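You operate a simulated robot arm through the tools that you are given. There is no shell and no other tool.

You are at the controls of a simulated robot arm. One attempt, no reset.

TASK
Put things in order on the top of the brown bench. At the end: the brown block stands where the green pad stood; the green pad stands on top of the brown carton with the orange tape; the silver block stands where the blue fuse stood; the blue fuse stands where the brown block stood; whatever was shut is shut again. Leave all else as you found it, and nothing knocked over.

Only the result counts: the job must be done as asked and must still hold three seconds after the hand-in. Knocking over, shifting, dropping, spilling or breaking anything else fails it.

THE ROBOT
A 6-joint arm with a two-finger gripper, fixed in place. Base frame: the origin is at the foot of the arm, x ahead of it, y to its left, z up; the work surface is at about z = 0. Units: m, degrees, N and s.
With the tool pointing down near the work surface it reaches from about 0.18 to 0.48 m from the base axis. Its first joint turns from -66.0 to 66.0 degrees. Payload 1.76 kg.
Tool frame: the origin (TCP) lies between the finger pads and is the grasp point; the fingertips stand 0.029 m ahead of it; z points along the fingers, y is the line along which they close. The gripper opens to 0.082 m; its body begins 0.058 m behind the TCP.
Orientation is told as [roll, pitch, yaw] about the base's x, y, z axes, in that order, counted from this pose: with the fingers straight down and closing along the base's y, the tool's x points along the base's -x, its y along +y and its z along -z.

THE INTERFACE
- The arm moves only by the tool drive_tool. Its argument "targets" is a list of rows, each an object of numbers (a shift or turn left out is 0, a gripper value left out holds the last): "wx", "wy", "wz": the turn, a rotation vector about the tool's x, y, z in degrees; "tx", "ty", "tz": the shift along the tool's x, y, z in m; "fingers": the gripper command, from -1 (fully open) to 1 (shut), values between in proportion. In form: [{"wx": .., "wy": .., "wz": .., "tx": .., "ty": .., "tz": .., "fingers": ..}, ...]. A call has 1 to 20 rows; each row shifts and turns the commanded pose from where the row before left it, along the tool's axes as they then stand. Rows are played at 5 a second. More than 0.05 m and 8.6 degrees between two rows, or a gripper value outside its range, and nothing of the call is played. Where a pose cannot be reached the arm comes as near as it can. A force on the tool above 40 N (or 10 N above the force at the start of the call, whichever is more), or a blocked arm, ends the call early, and 0.2 s more pass. The fingers move at their own pace (about 0.2035 m/s each) and stop on an object; they squeeze with about 31 N. The grip force told is the motor's: it shows also when the fingers shut on nothing. Time passes only in rows, and 0.2 s behind the last, so rows that do not move let the fingers close. The reply holds the time, the measured pose of the TCP, the force on the tool along the base axes, the opening and the grip force, in the units named above and with some noise, with the torque about the TCP (base axes, N m) and any sound that the robot's microphone picked up, and new pictures: "pictures" is both (left out), scene, wrist or none.
- Cameras (640 x 400 px; columns grow to the right, rows downward): "scene" is fixed at [0.0523, 0.3282, 0.4452]; the picture's right is [-0.78, -0.62, 0.00], its down [-0.29, 0.36, -0.89] and it looks along [0.55, -0.70, -0.46] (base axes); focal length 272 px, centre (320, 200). "wrist" rides on the gripper at [0.079, 0.004, -0.089] in the tool frame; the picture's right is [-0.05, 1.00, 0.00], its down [-0.71, -0.04, -0.71] and it looks along [-0.71, -0.04, 0.71] (tool axes); focal length 256 px, centre (320, 200). There is no depth. A picture from a camera that has moved, and an enlarged one, comes with that camera's place and axes in the base frame and with its lens. The place of the scene camera against the robot may be out by one fixed shift of up to 0.012 m in any direction.
- enlarge(camera, box): a new picture of the part [left, top, right, bottom] of that camera's present view, enlarged. No time passes.
- close_job(): hands the job in; it is judged then, once.

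Places have to be worked out from the pictures, the camera data and where the tool is seen. Open the gripper and draw the arm clear of the work before you hand the job in, unless the task says otherwise.

The tools are called after ">>>" as name(argument=value, ...) on one line, values as JSON. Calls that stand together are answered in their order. drive_tool: Moves the arm, as the interface text tells. Its arguments: {"type":"object","properties":{"targets":{"type":"array"},"pictures":{"type":"string","enum":["both","scene","wrist","none"]}},"required":["targets"]} The other tools are called the same way: enlarge (camera, box) takes an enlarged picture of a part of a camera's view; close_job () hands the job in.

At the start:

```text
time_s: 0.0
position: [0.2703, -0.0683, 0.313]
ee_rot: [-0.2, 0.1, -0.2]
force: [-0.3, 0.3, -1.4]
moment: [0.03, 0.0, -0.01]
gripper_width: 0.0821
grip_force: 0.0
```

scene: 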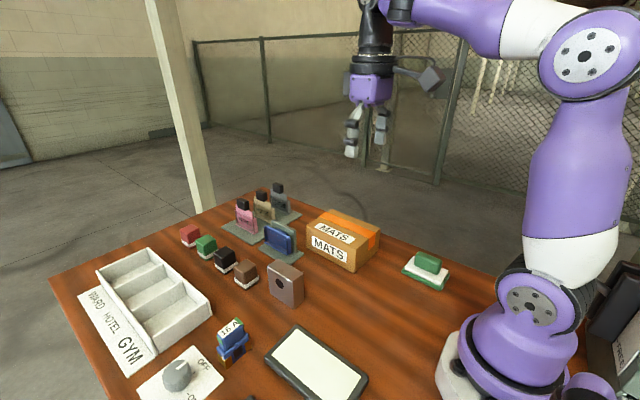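
wrist: 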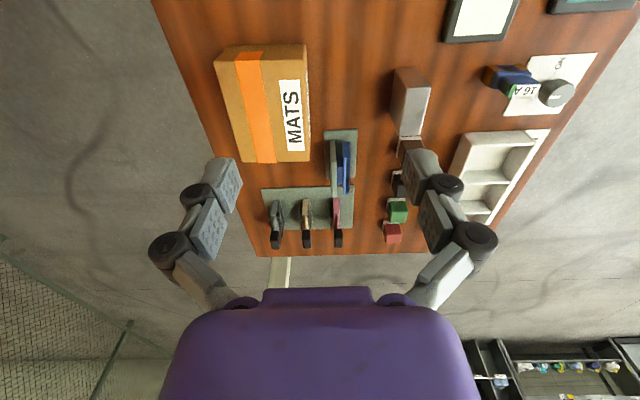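

I begin by enlarging the views to identify the objects before moving anything.

>>> enlarge(camera="scene", box=[160, 170, 320, 310])

>>> enlarge(camera="scene", box=[290, 190, 470, 310])

>>> enlarge(camera="scene", box=[60, 240, 400, 400])

>>> enlarge(camera="wrist", box=[200, 0, 620, 260])

```text
2.86 times, centred on (240, 240) of scene
camera zoom: at [0.0523, 0.3282, 0.4452], right [-0.78, -0.62, 0.0], down [-0.29, 0.36, -0.89], along [0.55, -0.7, -0.46], focal length 776 px, centre (549, 86)
```

zoom: 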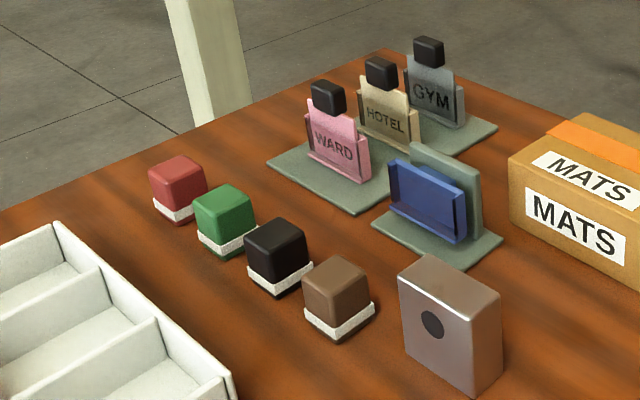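

```text
3.33 times, centred on (380, 250) of scene
camera zoom: at [0.0523, 0.3282, 0.4452], right [-0.78, -0.62, 0.0], down [-0.29, 0.36, -0.89], along [0.55, -0.7, -0.46], focal length 905 px, centre (120, 33)
```

zoom: 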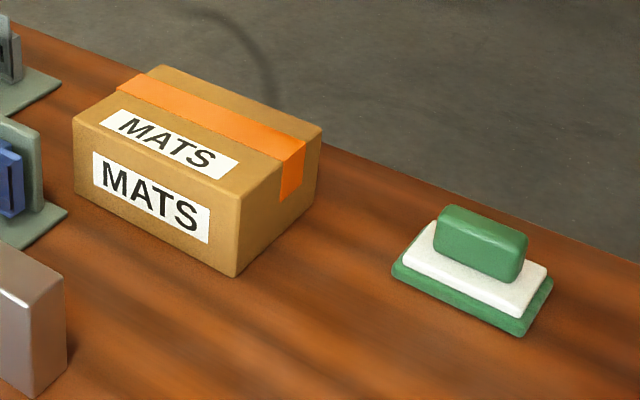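

```text
1.88 times, centred on (230, 320) of scene
camera zoom: at [0.0523, 0.3282, 0.4452], right [-0.78, -0.62, 0.0], down [-0.29, 0.36, -0.89], along [0.55, -0.7, -0.46], focal length 511 px, centre (489, -26)
```

zoom: 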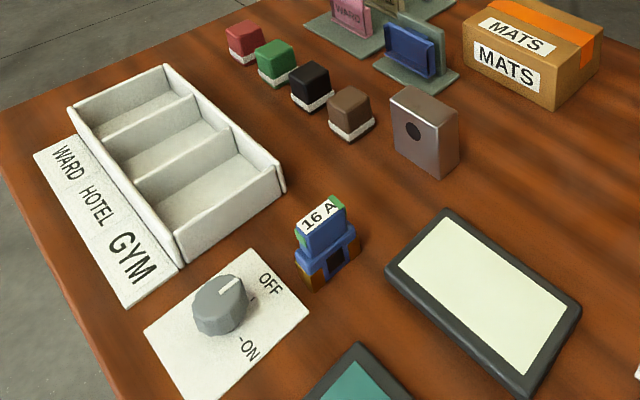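

```text
1.52 times, centred on (410, 130) of wrist
camera zoom: at [0.1909, -0.0629, 0.4023], right [0.05, 1.0, 0.0], down [0.71, -0.04, 0.71], along [0.71, -0.04, -0.71], focal length 390 px, centre (183, 307)
```

zoom: 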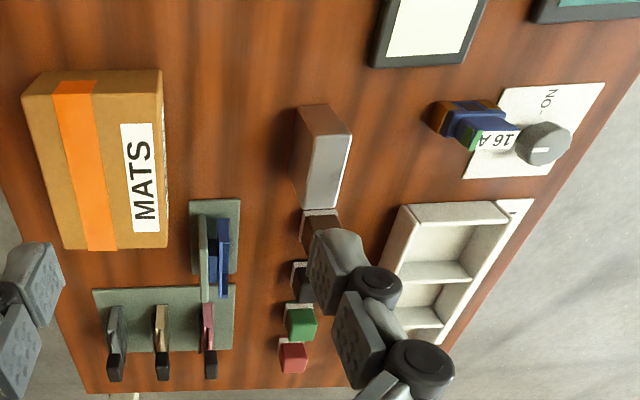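

The scene shows a green pad with a handle near (0.16, -0.21), the MATS carton near (0.33, -0.17), brown block near (0.45, 0.08), the silver block just nearer than that, and the 16 A blue fuse near (0.35, 0.19). I move above the green pad at a safe height to measure it with the wrist camera.

>>> drive_tool(targets=[{"tx": 0.022, "ty": -0.0284, "tz": 0.02}, {"tx": 0.022, "ty": -0.0284, "tz": 0.02}, {"tx": 0.022, "ty": -0.0284, "tz": 0.02}, {"tx": 0.022, "ty": -0.0284, "tz": 0.02}, {"tx": 0.022, "ty": -0.0284, "tz": 0.02}, {}], pictures="both")

```text
time_s: 1.4
position: [0.1599, -0.212, 0.2147]
ee_rot: [-0.1, 0.0, 0.0]
force: [-0.3, -0.5, 0.0]
moment: [-0.01, 0.0, -0.02]
gripper_width: 0.0822
grip_force: 0.0
camera wrist: at [0.0808, -0.2071, 0.3036], right [0.05, 1.0, 0.0], down [0.71, -0.04, 0.71], along [0.71, -0.04, -0.71], focal length 256 px, centre (320, 200)
```

scene: 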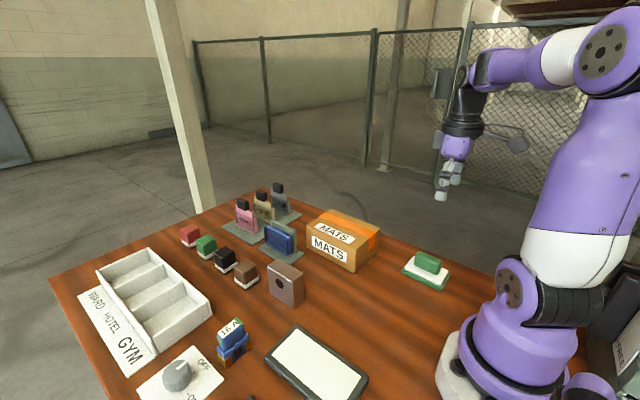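
wrist: 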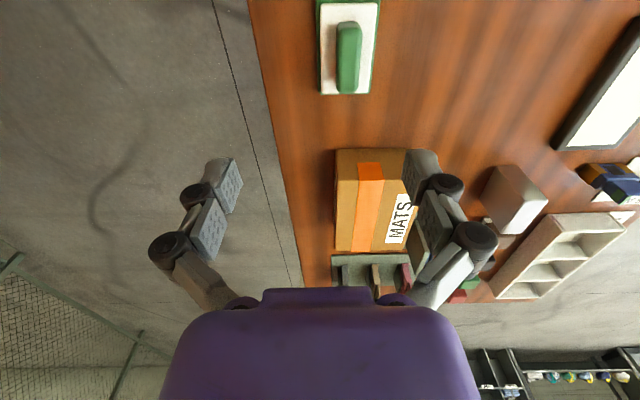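

The pad is seen top centre of the wrist view with its handle along x. I enlarge it to measure the pad and carton precisely.

>>> enlarge(camera="wrist", box=[270, 0, 430, 100])

>>> enlarge(camera="wrist", box=[310, 130, 470, 270])

>>> enlarge(camera="scene", box=[400, 120, 520, 210])

```text
4.00 times, centred on (350, 50) of wrist
camera zoom: at [0.0808, -0.2071, 0.3036], right [0.05, 1.0, 0.0], down [0.71, -0.04, 0.71], along [0.71, -0.04, -0.71], focal length 1024 px, centre (200, 800)
```

zoom: 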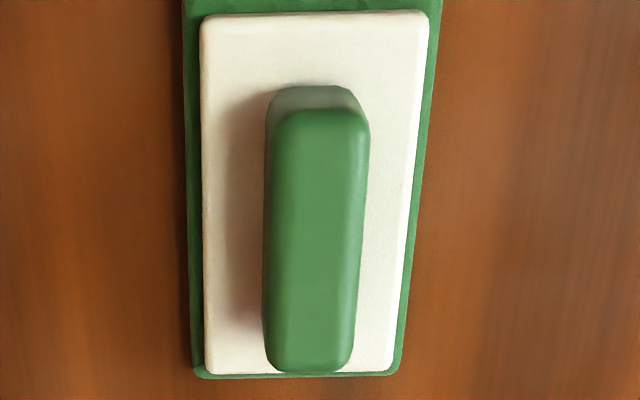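

```text
2.86 times, centred on (390, 200) of wrist
camera zoom: at [0.0808, -0.2071, 0.3036], right [0.05, 1.0, 0.0], down [0.71, -0.04, 0.71], along [0.71, -0.04, -0.71], focal length 731 px, centre (120, 200)
```

zoom: 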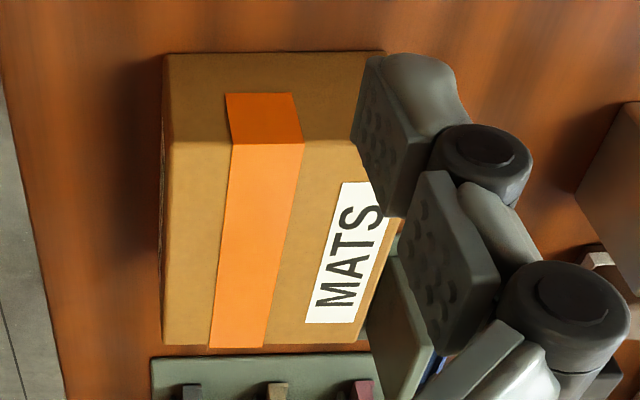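

```text
4.44 times, centred on (460, 165) of scene
camera zoom: at [0.0523, 0.3282, 0.4452], right [-0.78, -0.62, 0.0], down [-0.29, 0.36, -0.89], along [0.55, -0.7, -0.46], focal length 1207 px, centre (-302, 356)
```

zoom: 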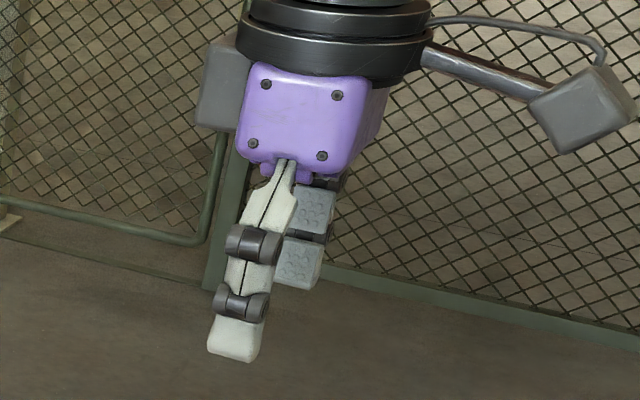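

By the wrist camera the pad is centred at about (0.162, -0.185), its handle about 0.024 thick, along x. I test how the fingertips shift as the fingers close, in free air, to know the tip depth.

>>> drive_tool(targets=[{"fingers": 0.2, "ty": 0.026}, {"fingers": 0.2}, {"fingers": 0.2}], pictures="both")

>>> enlarge(camera="scene", box=[400, 120, 520, 210])

>>> enlarge(camera="wrist", box=[200, 0, 440, 200])

```text
time_s: 2.2
position: [0.1606, -0.1831, 0.2134]
ee_rot: [-0.1, 0.0, -0.1]
force: [0.6, 0.5, -0.3]
moment: [-0.02, 0.04, -0.03]
gripper_width: 0.033
grip_force: 0.0
camera wrist: at [0.0806, -0.1796, 0.3033], right [0.05, 1.0, 0.0], down [0.71, -0.04, 0.71], along [0.71, -0.04, -0.71], focal length 256 px, centre (320, 200)
```

scene: 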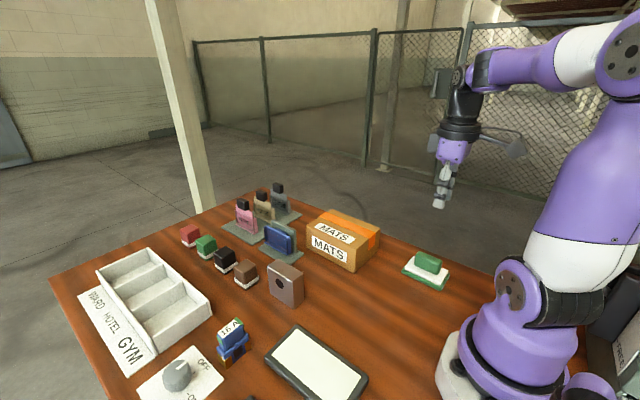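
wrist: 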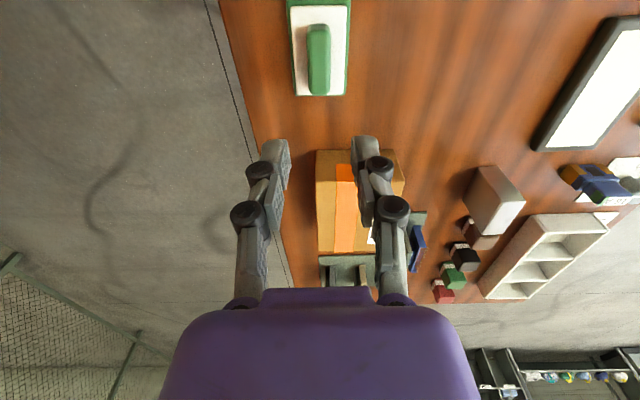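

```text
4.44 times, centred on (460, 165) of scene
camera zoom: at [0.0523, 0.3283, 0.4452], right [-0.78, -0.62, 0.0], down [-0.29, 0.36, -0.89], along [0.55, -0.7, -0.46], focal length 1207 px, centre (-302, 356)
```

zoom: 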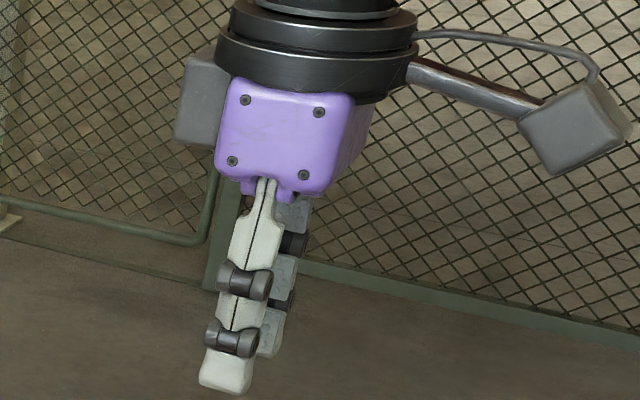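

```text
2.00 times, centred on (320, 100) of wrist
camera zoom: at [0.0806, -0.1796, 0.3033], right [0.05, 1.0, 0.0], down [0.71, -0.04, 0.71], along [0.71, -0.04, -0.71], focal length 512 px, centre (320, 400)
```

zoom: 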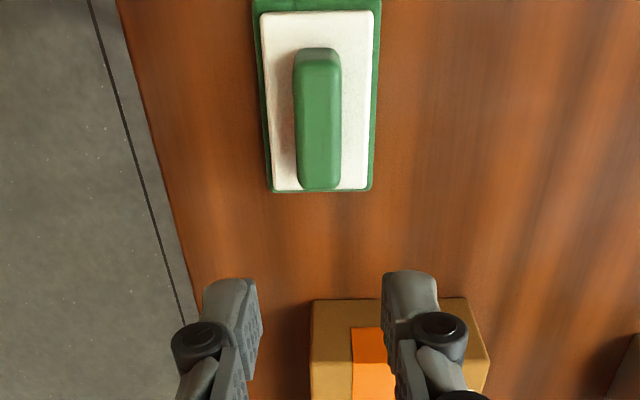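

Tips sit about 0.029 ahead of the TCP when nearly closed and retract about 0.017 when fully open. I open slightly wider than the handle and descend to z≈0.06 above the pad's plate.

>>> drive_tool(targets=[{"fingers": -0.1, "tz": 0.038, "tx": -0.001}, {"tz": 0.038, "tx": -0.001}, {"tz": 0.038}, {"tz": 0.03}, {}], pictures="both")

>>> enlarge(camera="scene", box=[380, 210, 500, 300])

>>> enlarge(camera="wrist", box=[240, 60, 400, 180])

```text
time_s: 3.4
position: [0.162, -0.1818, 0.0677]
ee_rot: [0.0, -0.1, -0.1]
force: [0.4, 0.6, 0.2]
moment: [-0.02, -0.03, 0.01]
gripper_width: 0.0453
grip_force: 0.1
camera wrist: at [0.0821, -0.1781, 0.157], right [0.05, 1.0, 0.0], down [0.71, -0.04, 0.71], along [0.71, -0.04, -0.71], focal length 256 px, centre (320, 200)
```

scene: 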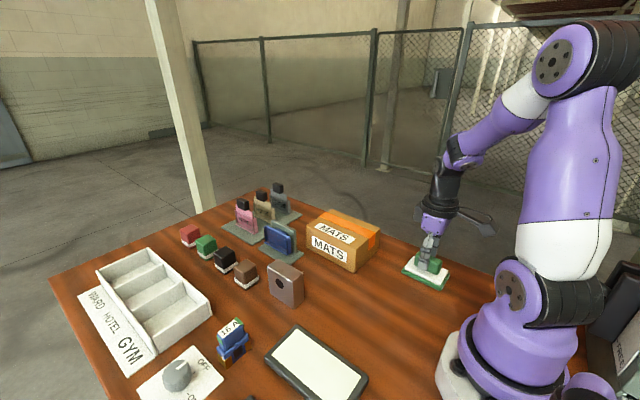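
wrist: 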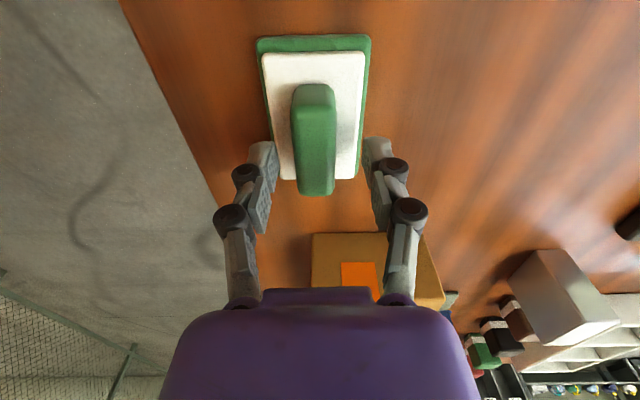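

```text
4.44 times, centred on (440, 255) of scene
camera zoom: at [0.0523, 0.3282, 0.4452], right [-0.78, -0.62, 0.0], down [-0.29, 0.36, -0.89], along [0.55, -0.7, -0.46], focal length 1207 px, centre (-213, -44)
```

zoom: 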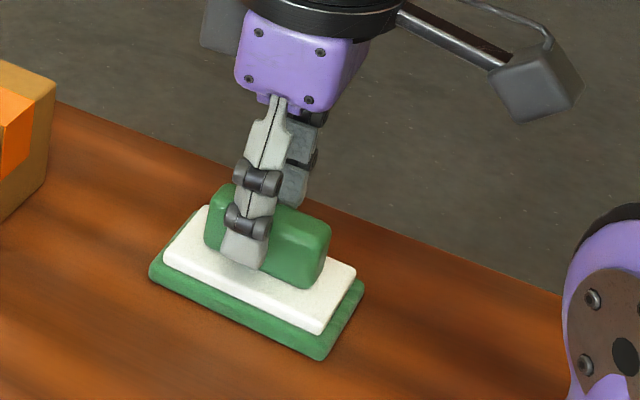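

```text
3.33 times, centred on (320, 120) of wrist
camera zoom: at [0.0821, -0.1781, 0.157], right [0.05, 1.0, 0.0], down [0.71, -0.04, 0.71], along [0.71, -0.04, -0.71], focal length 853 px, centre (320, 467)
```

zoom: 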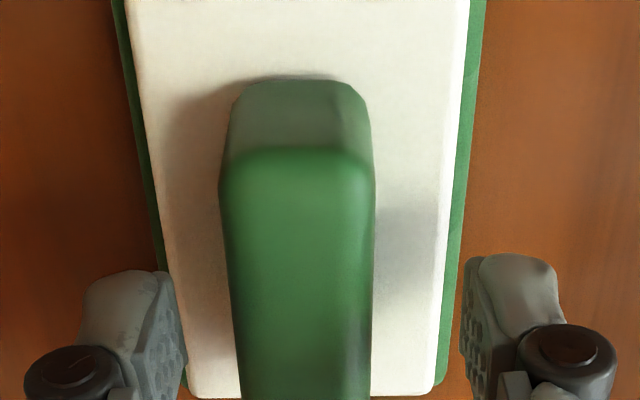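

The handle (top z≈0.038) sits about 2.5 mm to −y of the TCP line. I shift, lower to z≈0.050 and grip the handle.

>>> drive_tool(targets=[{"ty": -0.0025, "tz": 0.009}, {"tz": 0.008}, {}, {"fingers": 1}, {"fingers": 1}, {"fingers": 1}], pictures="both")

>>> enlarge(camera="scene", box=[380, 210, 500, 300])

>>> enlarge(camera="wrist", box=[240, 60, 400, 180])

```text
time_s: 4.8
position: [0.1618, -0.1846, 0.0505]
ee_rot: [-0.1, 0.0, -0.1]
force: [1.3, 0.7, 2.1]
moment: [-0.02, -0.18, 0.06]
gripper_width: 0.0211
grip_force: 31.3
camera wrist: at [0.0827, -0.1807, 0.1403], right [0.05, 1.0, 0.0], down [0.71, -0.04, 0.71], along [0.71, -0.04, -0.71], focal length 256 px, centre (320, 200)
```

scene: 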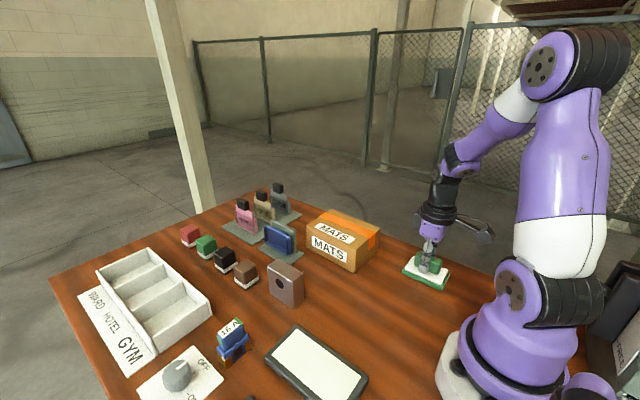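
wrist: 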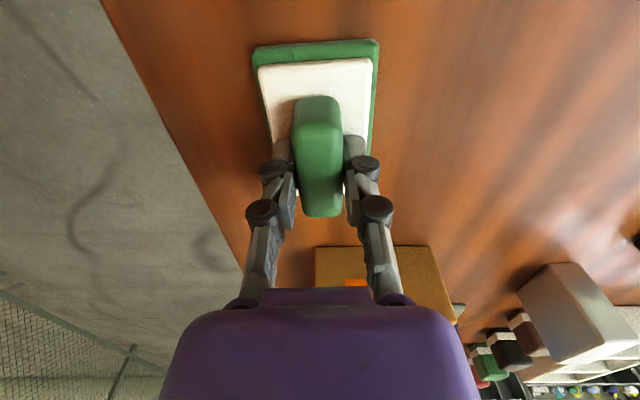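

```text
4.44 times, centred on (440, 255) of scene
camera zoom: at [0.0523, 0.3283, 0.4452], right [-0.78, -0.62, 0.0], down [-0.29, 0.36, -0.89], along [0.55, -0.7, -0.46], focal length 1207 px, centre (-213, -44)
```

zoom: 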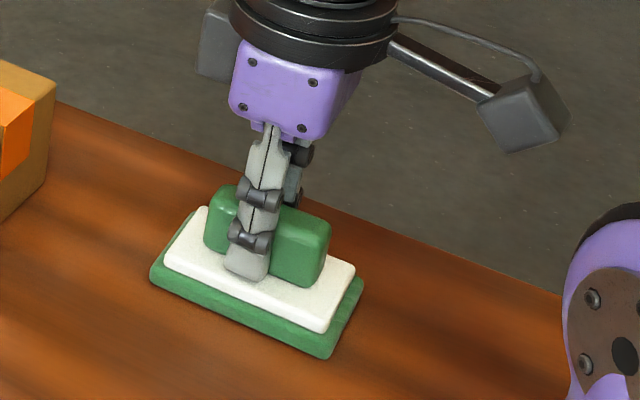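

```text
3.33 times, centred on (320, 120) of wrist
camera zoom: at [0.0827, -0.1807, 0.1403], right [0.05, 1.0, 0.0], down [0.71, -0.04, 0.71], along [0.71, -0.04, -0.71], focal length 853 px, centre (320, 467)
```

zoom: 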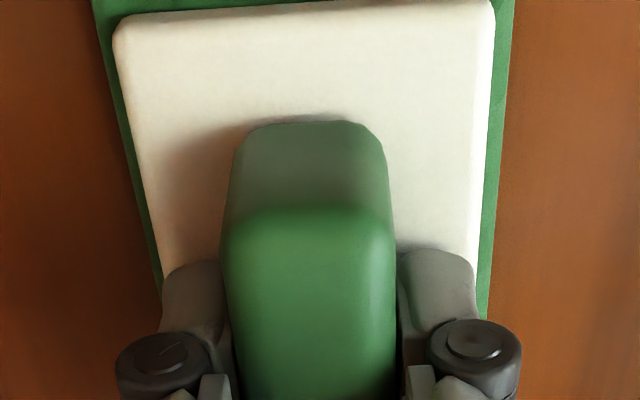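

The handle is held (0.021 m, 31 N). The carton measures x 0.285–0.435, y −0.199…−0.086, height ≈0.067, so I lift the pad 0.12 and carry it over the carton centre (0.36, −0.142).

>>> drive_tool(targets=[{"tz": -0.02}, {"tz": -0.04}, {"tz": -0.04}, {"tz": -0.02}, {"tx": -0.0396, "ty": 0.0086}, {"tx": -0.0396, "ty": 0.0086}, {"tx": -0.0396, "ty": 0.0086}, {"tx": -0.0396, "ty": 0.0086}, {"tx": -0.0396, "ty": 0.0086}, {}], pictures="both")

```text
time_s: 7.0
position: [0.3616, -0.1428, 0.1705]
ee_rot: [-0.1, 0.1, -0.1]
force: [-0.2, -0.4, 0.2]
moment: [0.01, 0.02, -0.04]
gripper_width: 0.0
grip_force: 28.9
camera wrist: at [0.2817, -0.1389, 0.2621], right [0.05, 1.0, 0.0], down [0.71, -0.04, 0.71], along [0.71, -0.04, -0.71], focal length 256 px, centre (320, 200)
```

scene: 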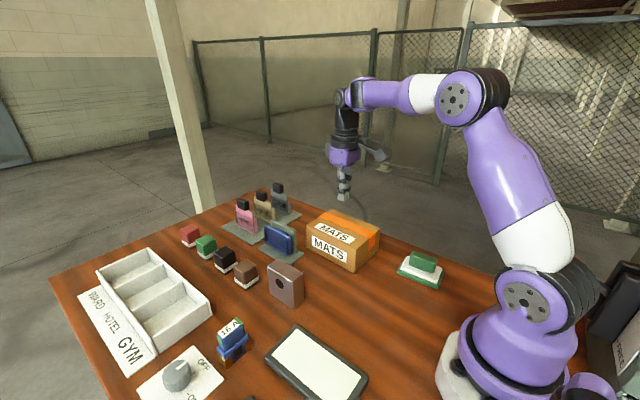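
wrist: 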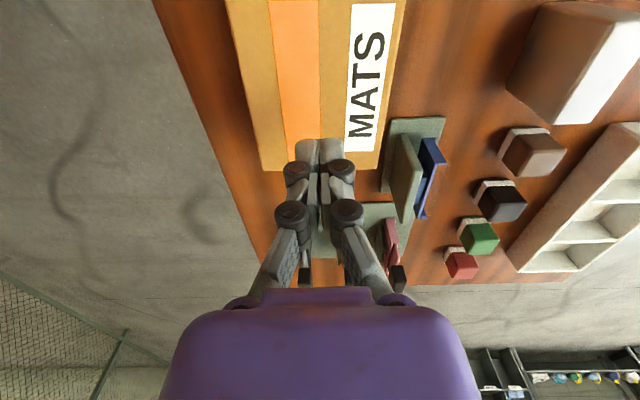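

The gripper is now empty: the pad slipped out and stayed on the table, slightly shifted. I take a close look at where the pad is now.

>>> enlarge(camera="scene", box=[380, 210, 500, 300])

>>> enlarge(camera="wrist", box=[440, 100, 600, 300])

```text
4.44 times, centred on (440, 255) of scene
camera zoom: at [0.0523, 0.3283, 0.4452], right [-0.78, -0.62, 0.0], down [-0.29, 0.36, -0.89], along [0.55, -0.7, -0.46], focal length 1207 px, centre (-213, -44)
```

zoom: 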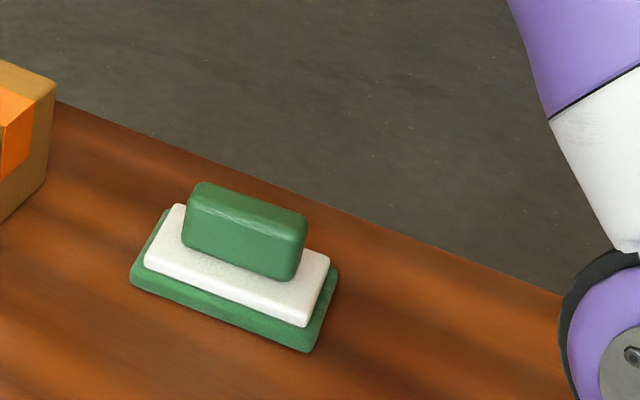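

```text
2.00 times, centred on (520, 200) of wrist
camera zoom: at [0.2817, -0.1389, 0.2621], right [0.05, 1.0, 0.0], down [0.71, -0.04, 0.71], along [0.71, -0.04, -0.71], focal length 512 px, centre (-80, 200)
```

zoom: 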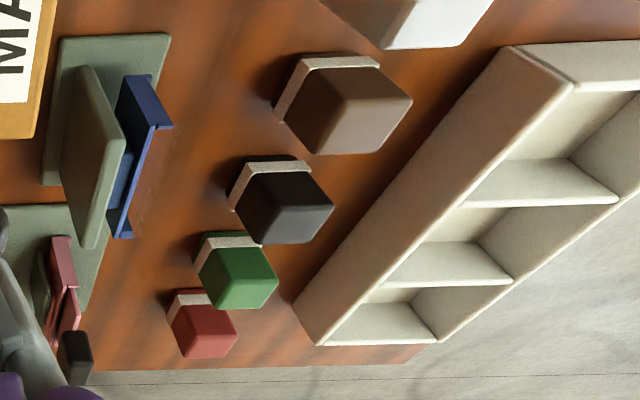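

The pad is upright on the table near (0.172, −0.185), turned about 4°, so nothing is lost; its original spot (0.162, −0.185) is noted. I go back above it and look.

>>> drive_tool(targets=[{"tx": 0.045, "ty": -0.01, "fingers": 0.1}, {"tx": 0.048, "ty": -0.011}, {"tx": 0.048, "ty": -0.011}, {"tx": 0.048, "ty": -0.011}, {"tz": 0.04}, {"tz": 0.04}, {}], pictures="wrist")

>>> enlarge(camera="wrist", box=[220, 0, 420, 180])

```text
time_s: 8.6
position: [0.1714, -0.1856, 0.0926]
ee_rot: [0.0, 0.0, 0.0]
force: [1.3, 0.2, 0.6]
moment: [-0.01, 0.02, 0.01]
gripper_width: 0.0368
grip_force: 0.0
camera wrist: at [0.0913, -0.1823, 0.1823], right [0.05, 1.0, 0.0], down [0.71, -0.04, 0.71], along [0.71, -0.04, -0.71], focal length 256 px, centre (320, 200)
```

wrist: 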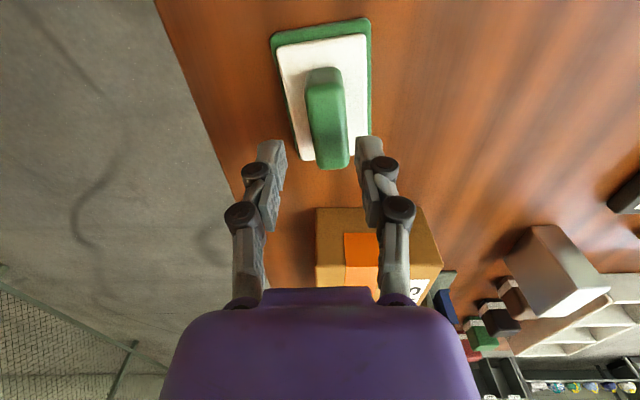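

```text
2.22 times, centred on (320, 90) of wrist
camera zoom: at [0.0913, -0.1823, 0.1823], right [0.05, 1.0, 0.0], down [0.71, -0.04, 0.71], along [0.71, -0.04, -0.71], focal length 569 px, centre (320, 444)
```

zoom: 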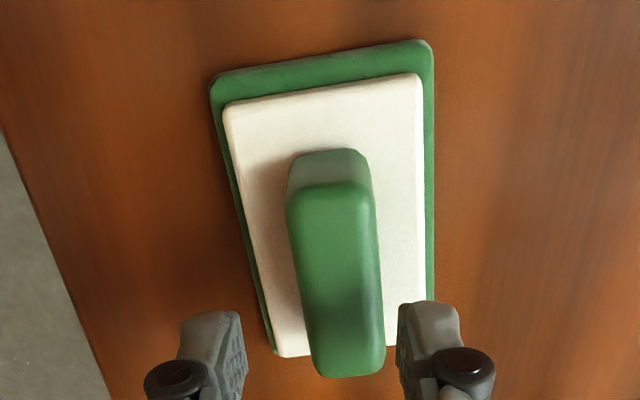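

The pad is now turned about +5° with handle centre near (0.173, −0.181). I align the yaw, centre over it and lower to just above the plate, to get a deeper grip this time.

>>> drive_tool(targets=[{"wz": -5, "tx": -0.0019, "ty": 0.0044}, {}, {"tz": 0.02}, {"tz": 0.018}, {}], pictures="both")

>>> enlarge(camera="wrist", box=[220, 40, 420, 220])

>>> enlarge(camera="scene", box=[390, 220, 470, 290])

```text
time_s: 9.8
position: [0.1727, -0.1812, 0.0529]
ee_rot: [-0.1, 0.0, 5.0]
force: [-0.3, -0.3, -0.1]
moment: [0.01, 0.0, 0.0]
gripper_width: 0.0369
grip_force: 0.1
camera wrist: at [0.0938, -0.1842, 0.1431], right [-0.03, 1.0, 0.0], down [0.71, 0.02, 0.71], along [0.71, 0.02, -0.71], focal length 256 px, centre (320, 200)
```

scene: 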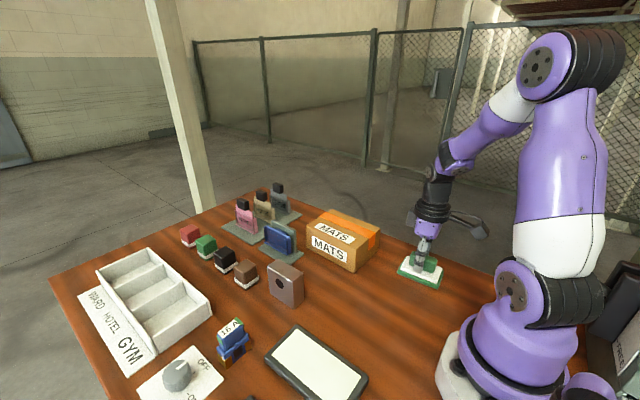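
wrist: 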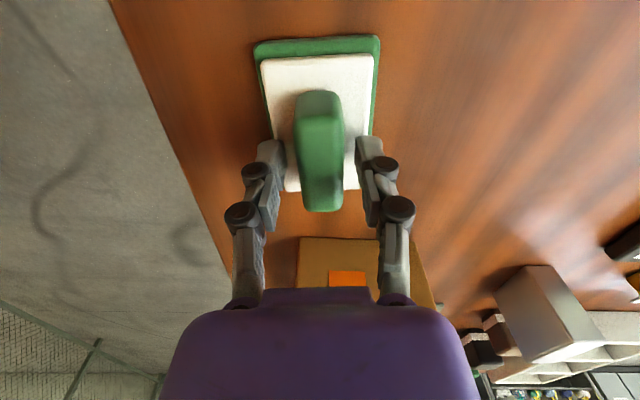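

```text
2.22 times, centred on (320, 130) of wrist
camera zoom: at [0.0938, -0.1842, 0.1431], right [-0.03, 1.0, 0.0], down [0.71, 0.02, 0.71], along [0.71, 0.02, -0.71], focal length 569 px, centre (320, 356)
```

zoom: 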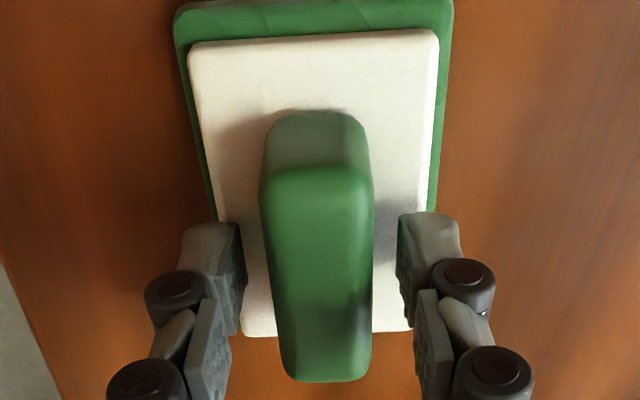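

```text
5.71 times, centred on (430, 255) of scene
camera zoom: at [0.0523, 0.3282, 0.4452], right [-0.78, -0.62, 0.0], down [-0.29, 0.36, -0.89], along [0.55, -0.7, -0.46], focal length 1552 px, centre (-309, -114)
```

zoom: 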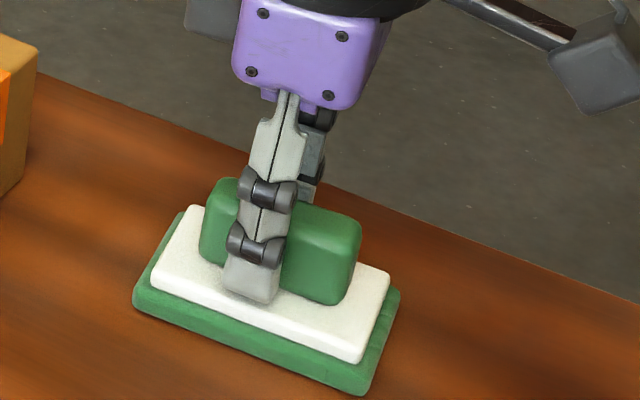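

Fingers straddle the handle well, about 1 mm off centre. I go down 5 mm more, close, then raise only 6 mm gently and check whether the pad comes along.

>>> drive_tool(targets=[{"tz": 0.003, "ty": -0.001}, {"tz": 0.0025}, {}, {"fingers": 1}, {"fingers": 1}, {"fingers": 1}, {"fingers": 1}], pictures="both")

>>> enlarge(camera="scene", box=[390, 220, 470, 290])

>>> enlarge(camera="wrist", box=[220, 40, 420, 220])

```text
time_s: 11.4
position: [0.1732, -0.1821, 0.049]
ee_rot: [0.0, 0.0, 4.9]
force: [-0.1, -0.2, -0.6]
moment: [0.05, -0.05, -0.01]
gripper_width: 0.0209
grip_force: 31.3
camera wrist: at [0.094, -0.1848, 0.1381], right [-0.03, 1.0, 0.0], down [0.71, 0.02, 0.71], along [0.71, 0.02, -0.71], focal length 256 px, centre (320, 200)
```

scene: 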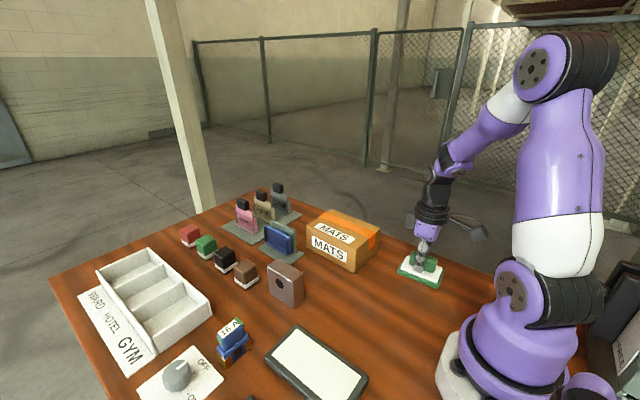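
wrist: 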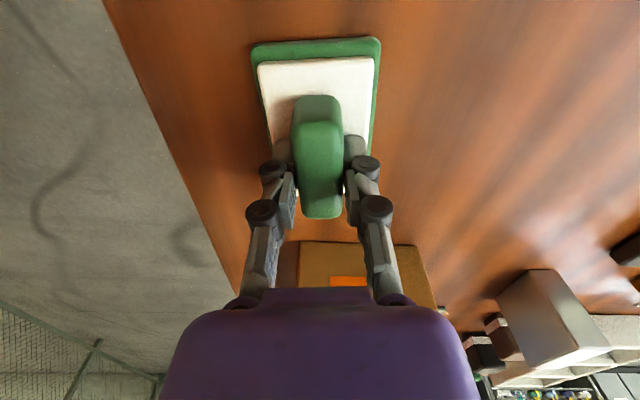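

```text
5.71 times, centred on (430, 255) of scene
camera zoom: at [0.0523, 0.3282, 0.4452], right [-0.78, -0.62, 0.0], down [-0.29, 0.36, -0.89], along [0.55, -0.7, -0.46], focal length 1552 px, centre (-309, -114)
```

zoom: 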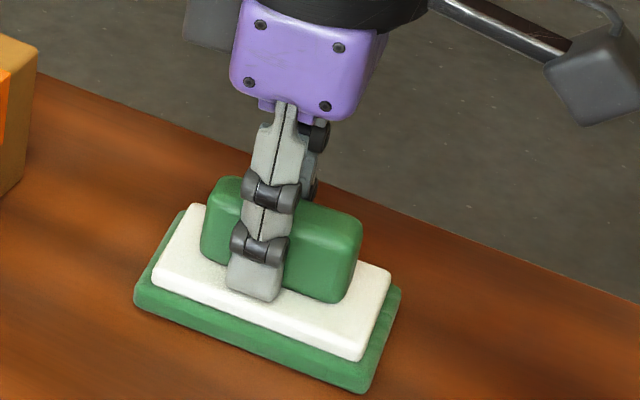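

```text
2.22 times, centred on (320, 130) of wrist
camera zoom: at [0.094, -0.1848, 0.1381], right [-0.03, 1.0, 0.0], down [0.71, 0.02, 0.71], along [0.71, 0.02, -0.71], focal length 569 px, centre (320, 356)
```

zoom: 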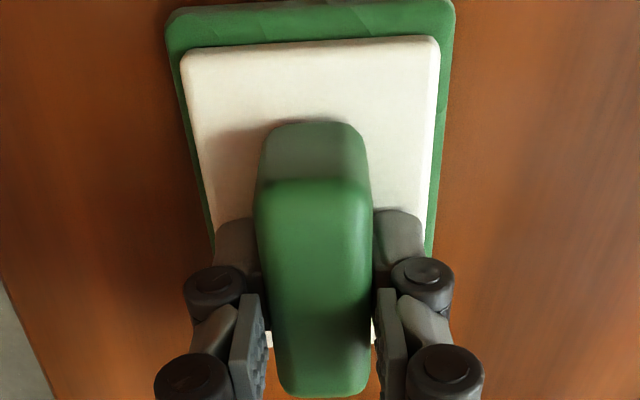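

The distal pads lie flat on the handle. Now a gentle 8 mm lift with readings.

>>> drive_tool(targets=[{"tz": -0.002}, {"tz": -0.003}, {"tz": -0.003}, {}], pictures="both")

>>> enlarge(camera="scene", box=[390, 220, 470, 290])

>>> enlarge(camera="wrist", box=[220, 40, 420, 220])

```text
time_s: 12.4
position: [0.1732, -0.1824, 0.0556]
ee_rot: [-0.1, 0.0, 4.9]
force: [0.4, -0.3, -0.9]
moment: [0.0, 0.02, 0.0]
gripper_width: 0.0213
grip_force: 31.0
camera wrist: at [0.0932, -0.185, 0.1456], right [-0.03, 1.0, 0.0], down [0.71, 0.02, 0.71], along [0.71, 0.02, -0.71], focal length 256 px, centre (320, 200)
```

scene: 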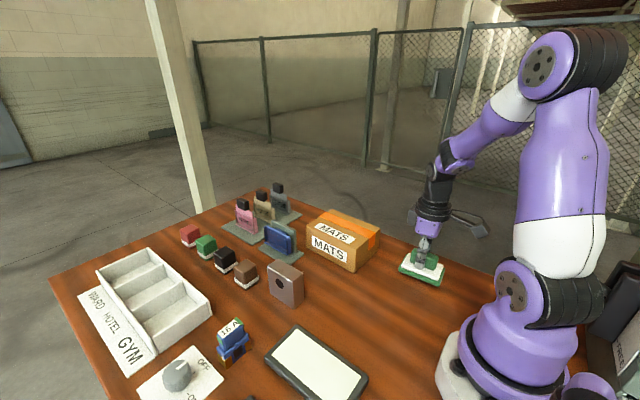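
wrist: 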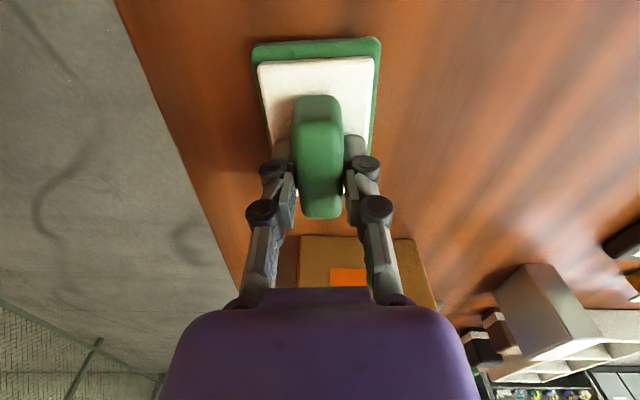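

```text
5.71 times, centred on (430, 255) of scene
camera zoom: at [0.0523, 0.3282, 0.4452], right [-0.78, -0.62, 0.0], down [-0.29, 0.36, -0.89], along [0.55, -0.7, -0.46], focal length 1552 px, centre (-309, -114)
```

zoom: 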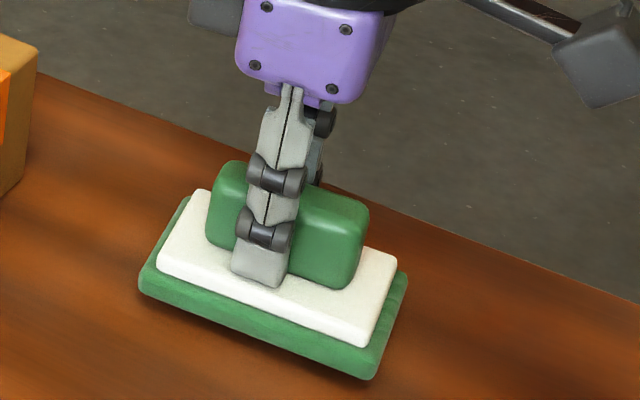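

```text
2.22 times, centred on (320, 130) of wrist
camera zoom: at [0.0932, -0.185, 0.1456], right [-0.03, 1.0, 0.0], down [0.71, 0.02, 0.71], along [0.71, 0.02, -0.71], focal length 569 px, centre (320, 356)
```

zoom: 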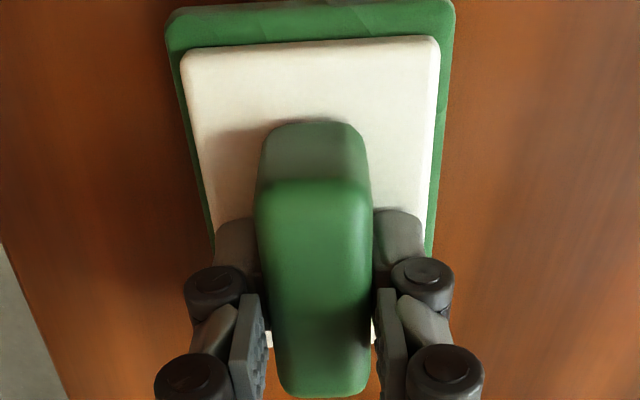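

The pad lifts cleanly and is light (≈1 N), so the earlier slip came from too shallow a grip and too much jerk. I continue lifting with small gentle steps.

>>> drive_tool(targets=[{"tz": -0.004}, {"tz": -0.007}, {"tz": -0.01}, {"tz": -0.01}, {"tz": -0.01}, {"tz": -0.01}, {"tz": -0.01}, {"tz": -0.01}, {"tz": -0.007}, {"tz": -0.004}, {"tz": -0.002}, {}], pictures="scene")

>>> enlarge(camera="wrist", box=[220, 40, 420, 220])

```text
time_s: 15.0
position: [0.1746, -0.183, 0.1406]
ee_rot: [-0.1, -0.1, 4.8]
force: [-0.2, 0.5, -0.5]
moment: [-0.03, 0.0, -0.01]
gripper_width: 0.0209
grip_force: 30.8
```

scene: 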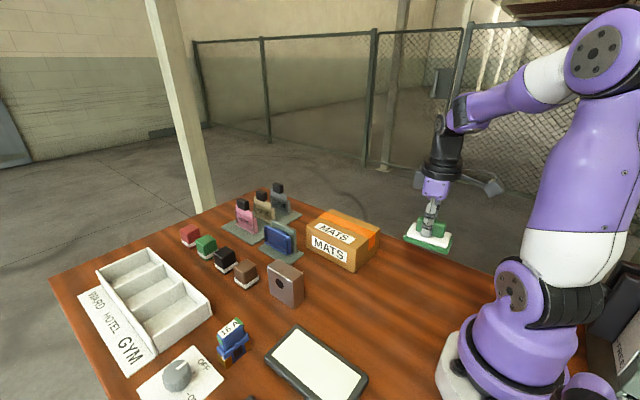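

```text
2.22 times, centred on (320, 130) of wrist
camera zoom: at [0.094, -0.1852, 0.2301], right [-0.03, 1.0, 0.0], down [0.71, 0.02, 0.71], along [0.71, 0.02, -0.71], focal length 569 px, centre (320, 356)
```

zoom: 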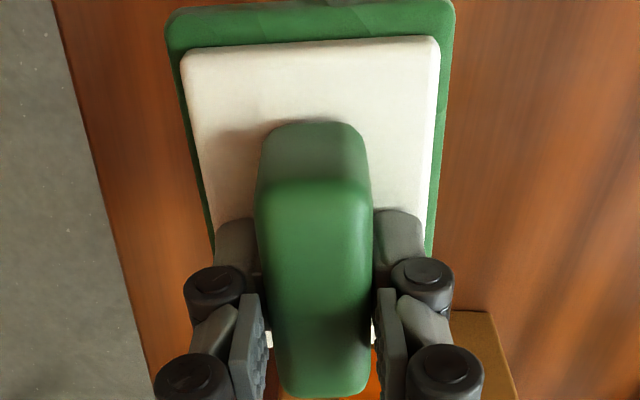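

Still held firmly. I turn back to zero yaw and carry it slowly over the carton's centre at (0.36, −0.142).

>>> drive_tool(targets=[{"wz": 2.4}, {"wz": 2.4}, {"tx": -0.004, "ty": 0.0009}, {"tx": -0.008, "ty": 0.0018}, {"tx": -0.0135, "ty": 0.003}, {"tx": -0.0135, "ty": 0.003}, {"tx": -0.0135, "ty": 0.003}, {"tx": -0.0135, "ty": 0.003}, {"tx": -0.0135, "ty": 0.003}, {"tx": -0.0135, "ty": 0.003}, {"tx": -0.0135, "ty": 0.003}, {"tx": -0.0135, "ty": 0.003}, {"tx": -0.0135, "ty": 0.003}, {"tx": -0.0135, "ty": 0.003}, {"tx": -0.0135, "ty": 0.003}, {"tx": -0.0135, "ty": 0.003}, {"tx": -0.008, "ty": 0.0018}, {"tx": -0.0035, "ty": 0.0007}, {}], pictures="both")

>>> enlarge(camera="scene", box=[290, 180, 410, 280])

```text
time_s: 19.0
position: [0.3588, -0.1413, 0.141]
ee_rot: [-0.1, 0.0, 0.1]
force: [0.2, 0.7, -0.2]
moment: [-0.01, -0.02, -0.01]
gripper_width: 0.021
grip_force: 31.1
camera wrist: at [0.2791, -0.1368, 0.2301], right [0.05, 1.0, 0.0], down [0.71, -0.03, 0.71], along [0.71, -0.04, -0.71], focal length 256 px, centre (320, 200)
```

scene: 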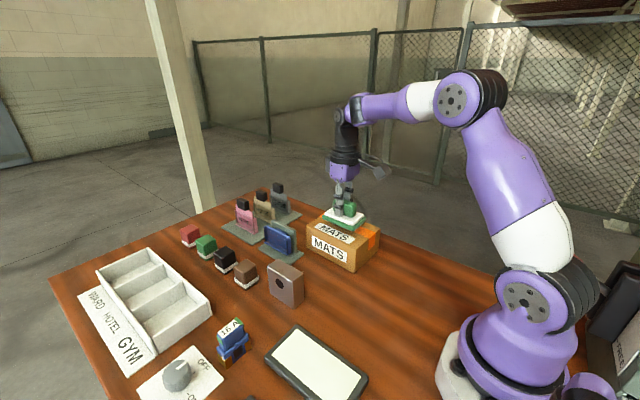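
wrist: 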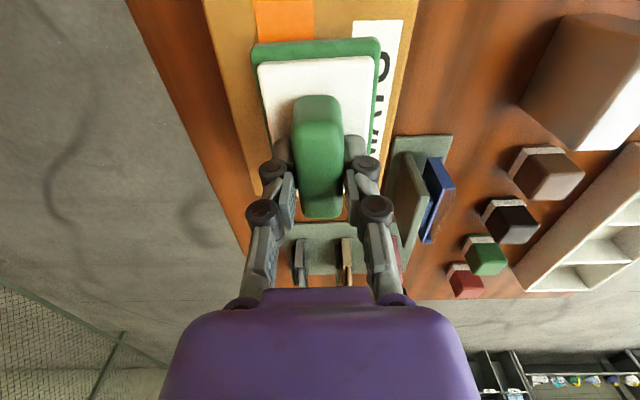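

```text
4.00 times, centred on (350, 230) of scene
camera zoom: at [0.0523, 0.3283, 0.4452], right [-0.78, -0.62, 0.0], down [-0.29, 0.36, -0.89], along [0.55, -0.7, -0.46], focal length 1086 px, centre (200, 80)
```

zoom: 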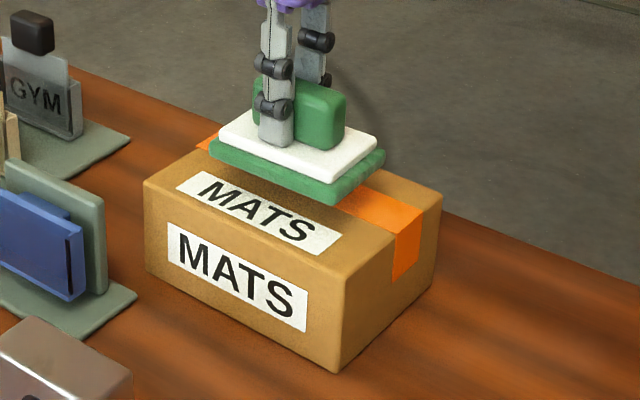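

The pad hovers level, centred above the carton with about 25 mm gap. I lower it gently by 19 mm, then check.

>>> drive_tool(targets=[{"tz": 0.003}, {"tz": 0.005}, {"tz": 0.005}, {"tz": 0.004}, {"tz": 0.002}, {}], pictures="none")

>>> enlarge(camera="scene", box=[290, 190, 390, 270])

```text
time_s: 20.4
position: [0.358, -0.14, 0.1204]
ee_rot: [0.0, 0.1, 0.1]
force: [0.8, 0.0, -0.9]
moment: [0.02, 0.01, -0.01]
gripper_width: 0.0212
grip_force: 30.7
```

```text
5.00 times, centred on (340, 230) of scene
camera zoom: at [0.0523, 0.3282, 0.4452], right [-0.78, -0.62, 0.0], down [-0.29, 0.36, -0.89], along [0.55, -0.7, -0.46], focal length 1358 px, centre (220, 50)
```

zoom: 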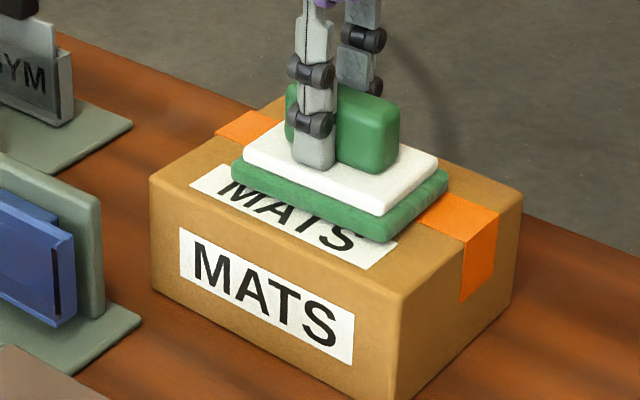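

A few millimetres remain. I lower in 1–1.5 mm steps until the force shows contact.

>>> drive_tool(targets=[{"tz": 0.0015}, {"tz": 0.0015}, {}], pictures="none")

>>> enlarge(camera="scene", box=[290, 190, 390, 270])

```text
time_s: 21.2
position: [0.3587, -0.1399, 0.1183]
ee_rot: [0.0, -0.1, 0.1]
force: [-1.3, 4.7, 10.5]
moment: [0.23, 0.27, 0.0]
gripper_width: 0.0213
grip_force: 31.5
```

```text
5.00 times, centred on (340, 230) of scene
camera zoom: at [0.0523, 0.3283, 0.4452], right [-0.78, -0.62, 0.0], down [-0.29, 0.36, -0.89], along [0.55, -0.7, -0.46], focal length 1358 px, centre (220, 50)
```

zoom: 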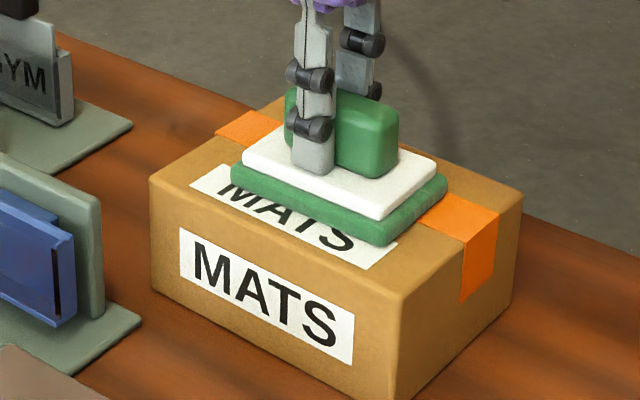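

Contact is felt (10 N). I ease off 1 mm, open modestly and retreat straight up.

>>> drive_tool(targets=[{"tz": -0.001}, {"fingers": 0.0}, {"fingers": 0.0}, {"tz": -0.01}, {"tz": -0.03}, {"tz": -0.04}, {"tz": -0.04}, {}], pictures="both")

>>> enlarge(camera="scene", box=[290, 190, 390, 270])

>>> enlarge(camera="wrist", box=[200, 0, 640, 300])

```text
time_s: 23.0
position: [0.3588, -0.1397, 0.2399]
ee_rot: [-0.1, 0.0, 0.1]
force: [-0.5, 0.3, 0.5]
moment: [0.01, -0.01, 0.0]
gripper_width: 0.041
grip_force: 0.0
camera wrist: at [0.2785, -0.1358, 0.3295], right [0.05, 1.0, 0.0], down [0.71, -0.03, 0.71], along [0.71, -0.04, -0.71], focal length 256 px, centre (320, 200)
```

scene: 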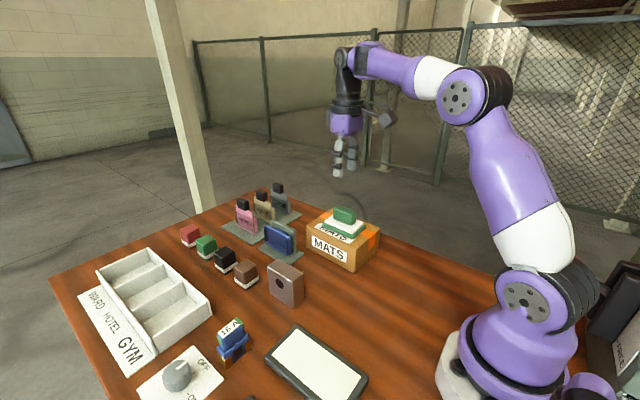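
wrist: 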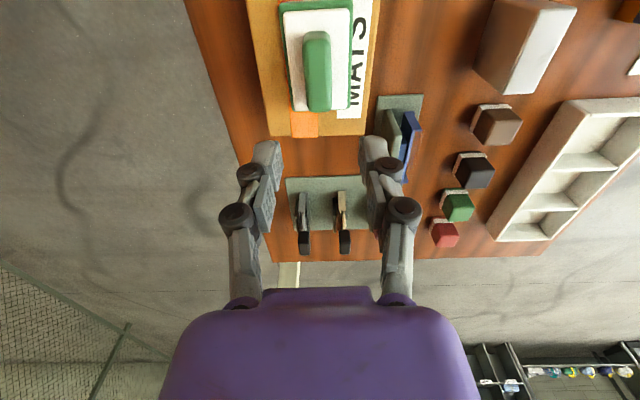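

```text
5.00 times, centred on (340, 230) of scene
camera zoom: at [0.0523, 0.3283, 0.4452], right [-0.78, -0.62, 0.0], down [-0.29, 0.36, -0.89], along [0.55, -0.7, -0.46], focal length 1358 px, centre (220, 50)
```

zoom: 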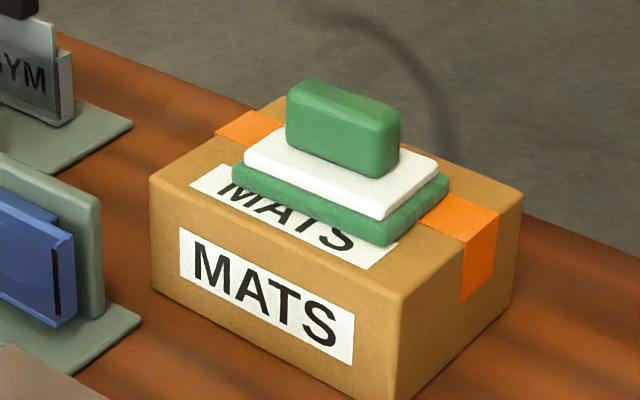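

```text
1.33 times, centred on (420, 150) of wrist
camera zoom: at [0.2785, -0.1358, 0.3295], right [0.05, 1.0, 0.0], down [0.71, -0.03, 0.71], along [0.71, -0.04, -0.71], focal length 341 px, centre (187, 267)
```

zoom: 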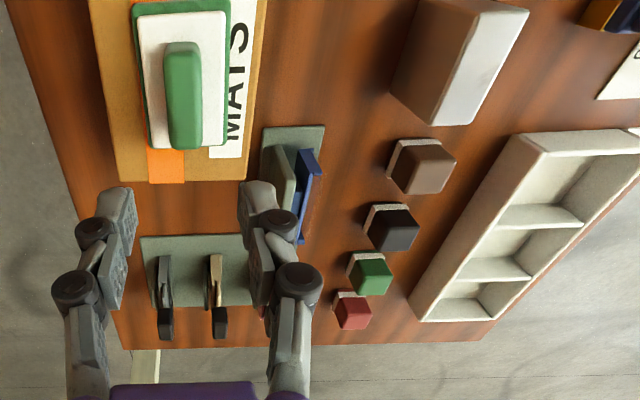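

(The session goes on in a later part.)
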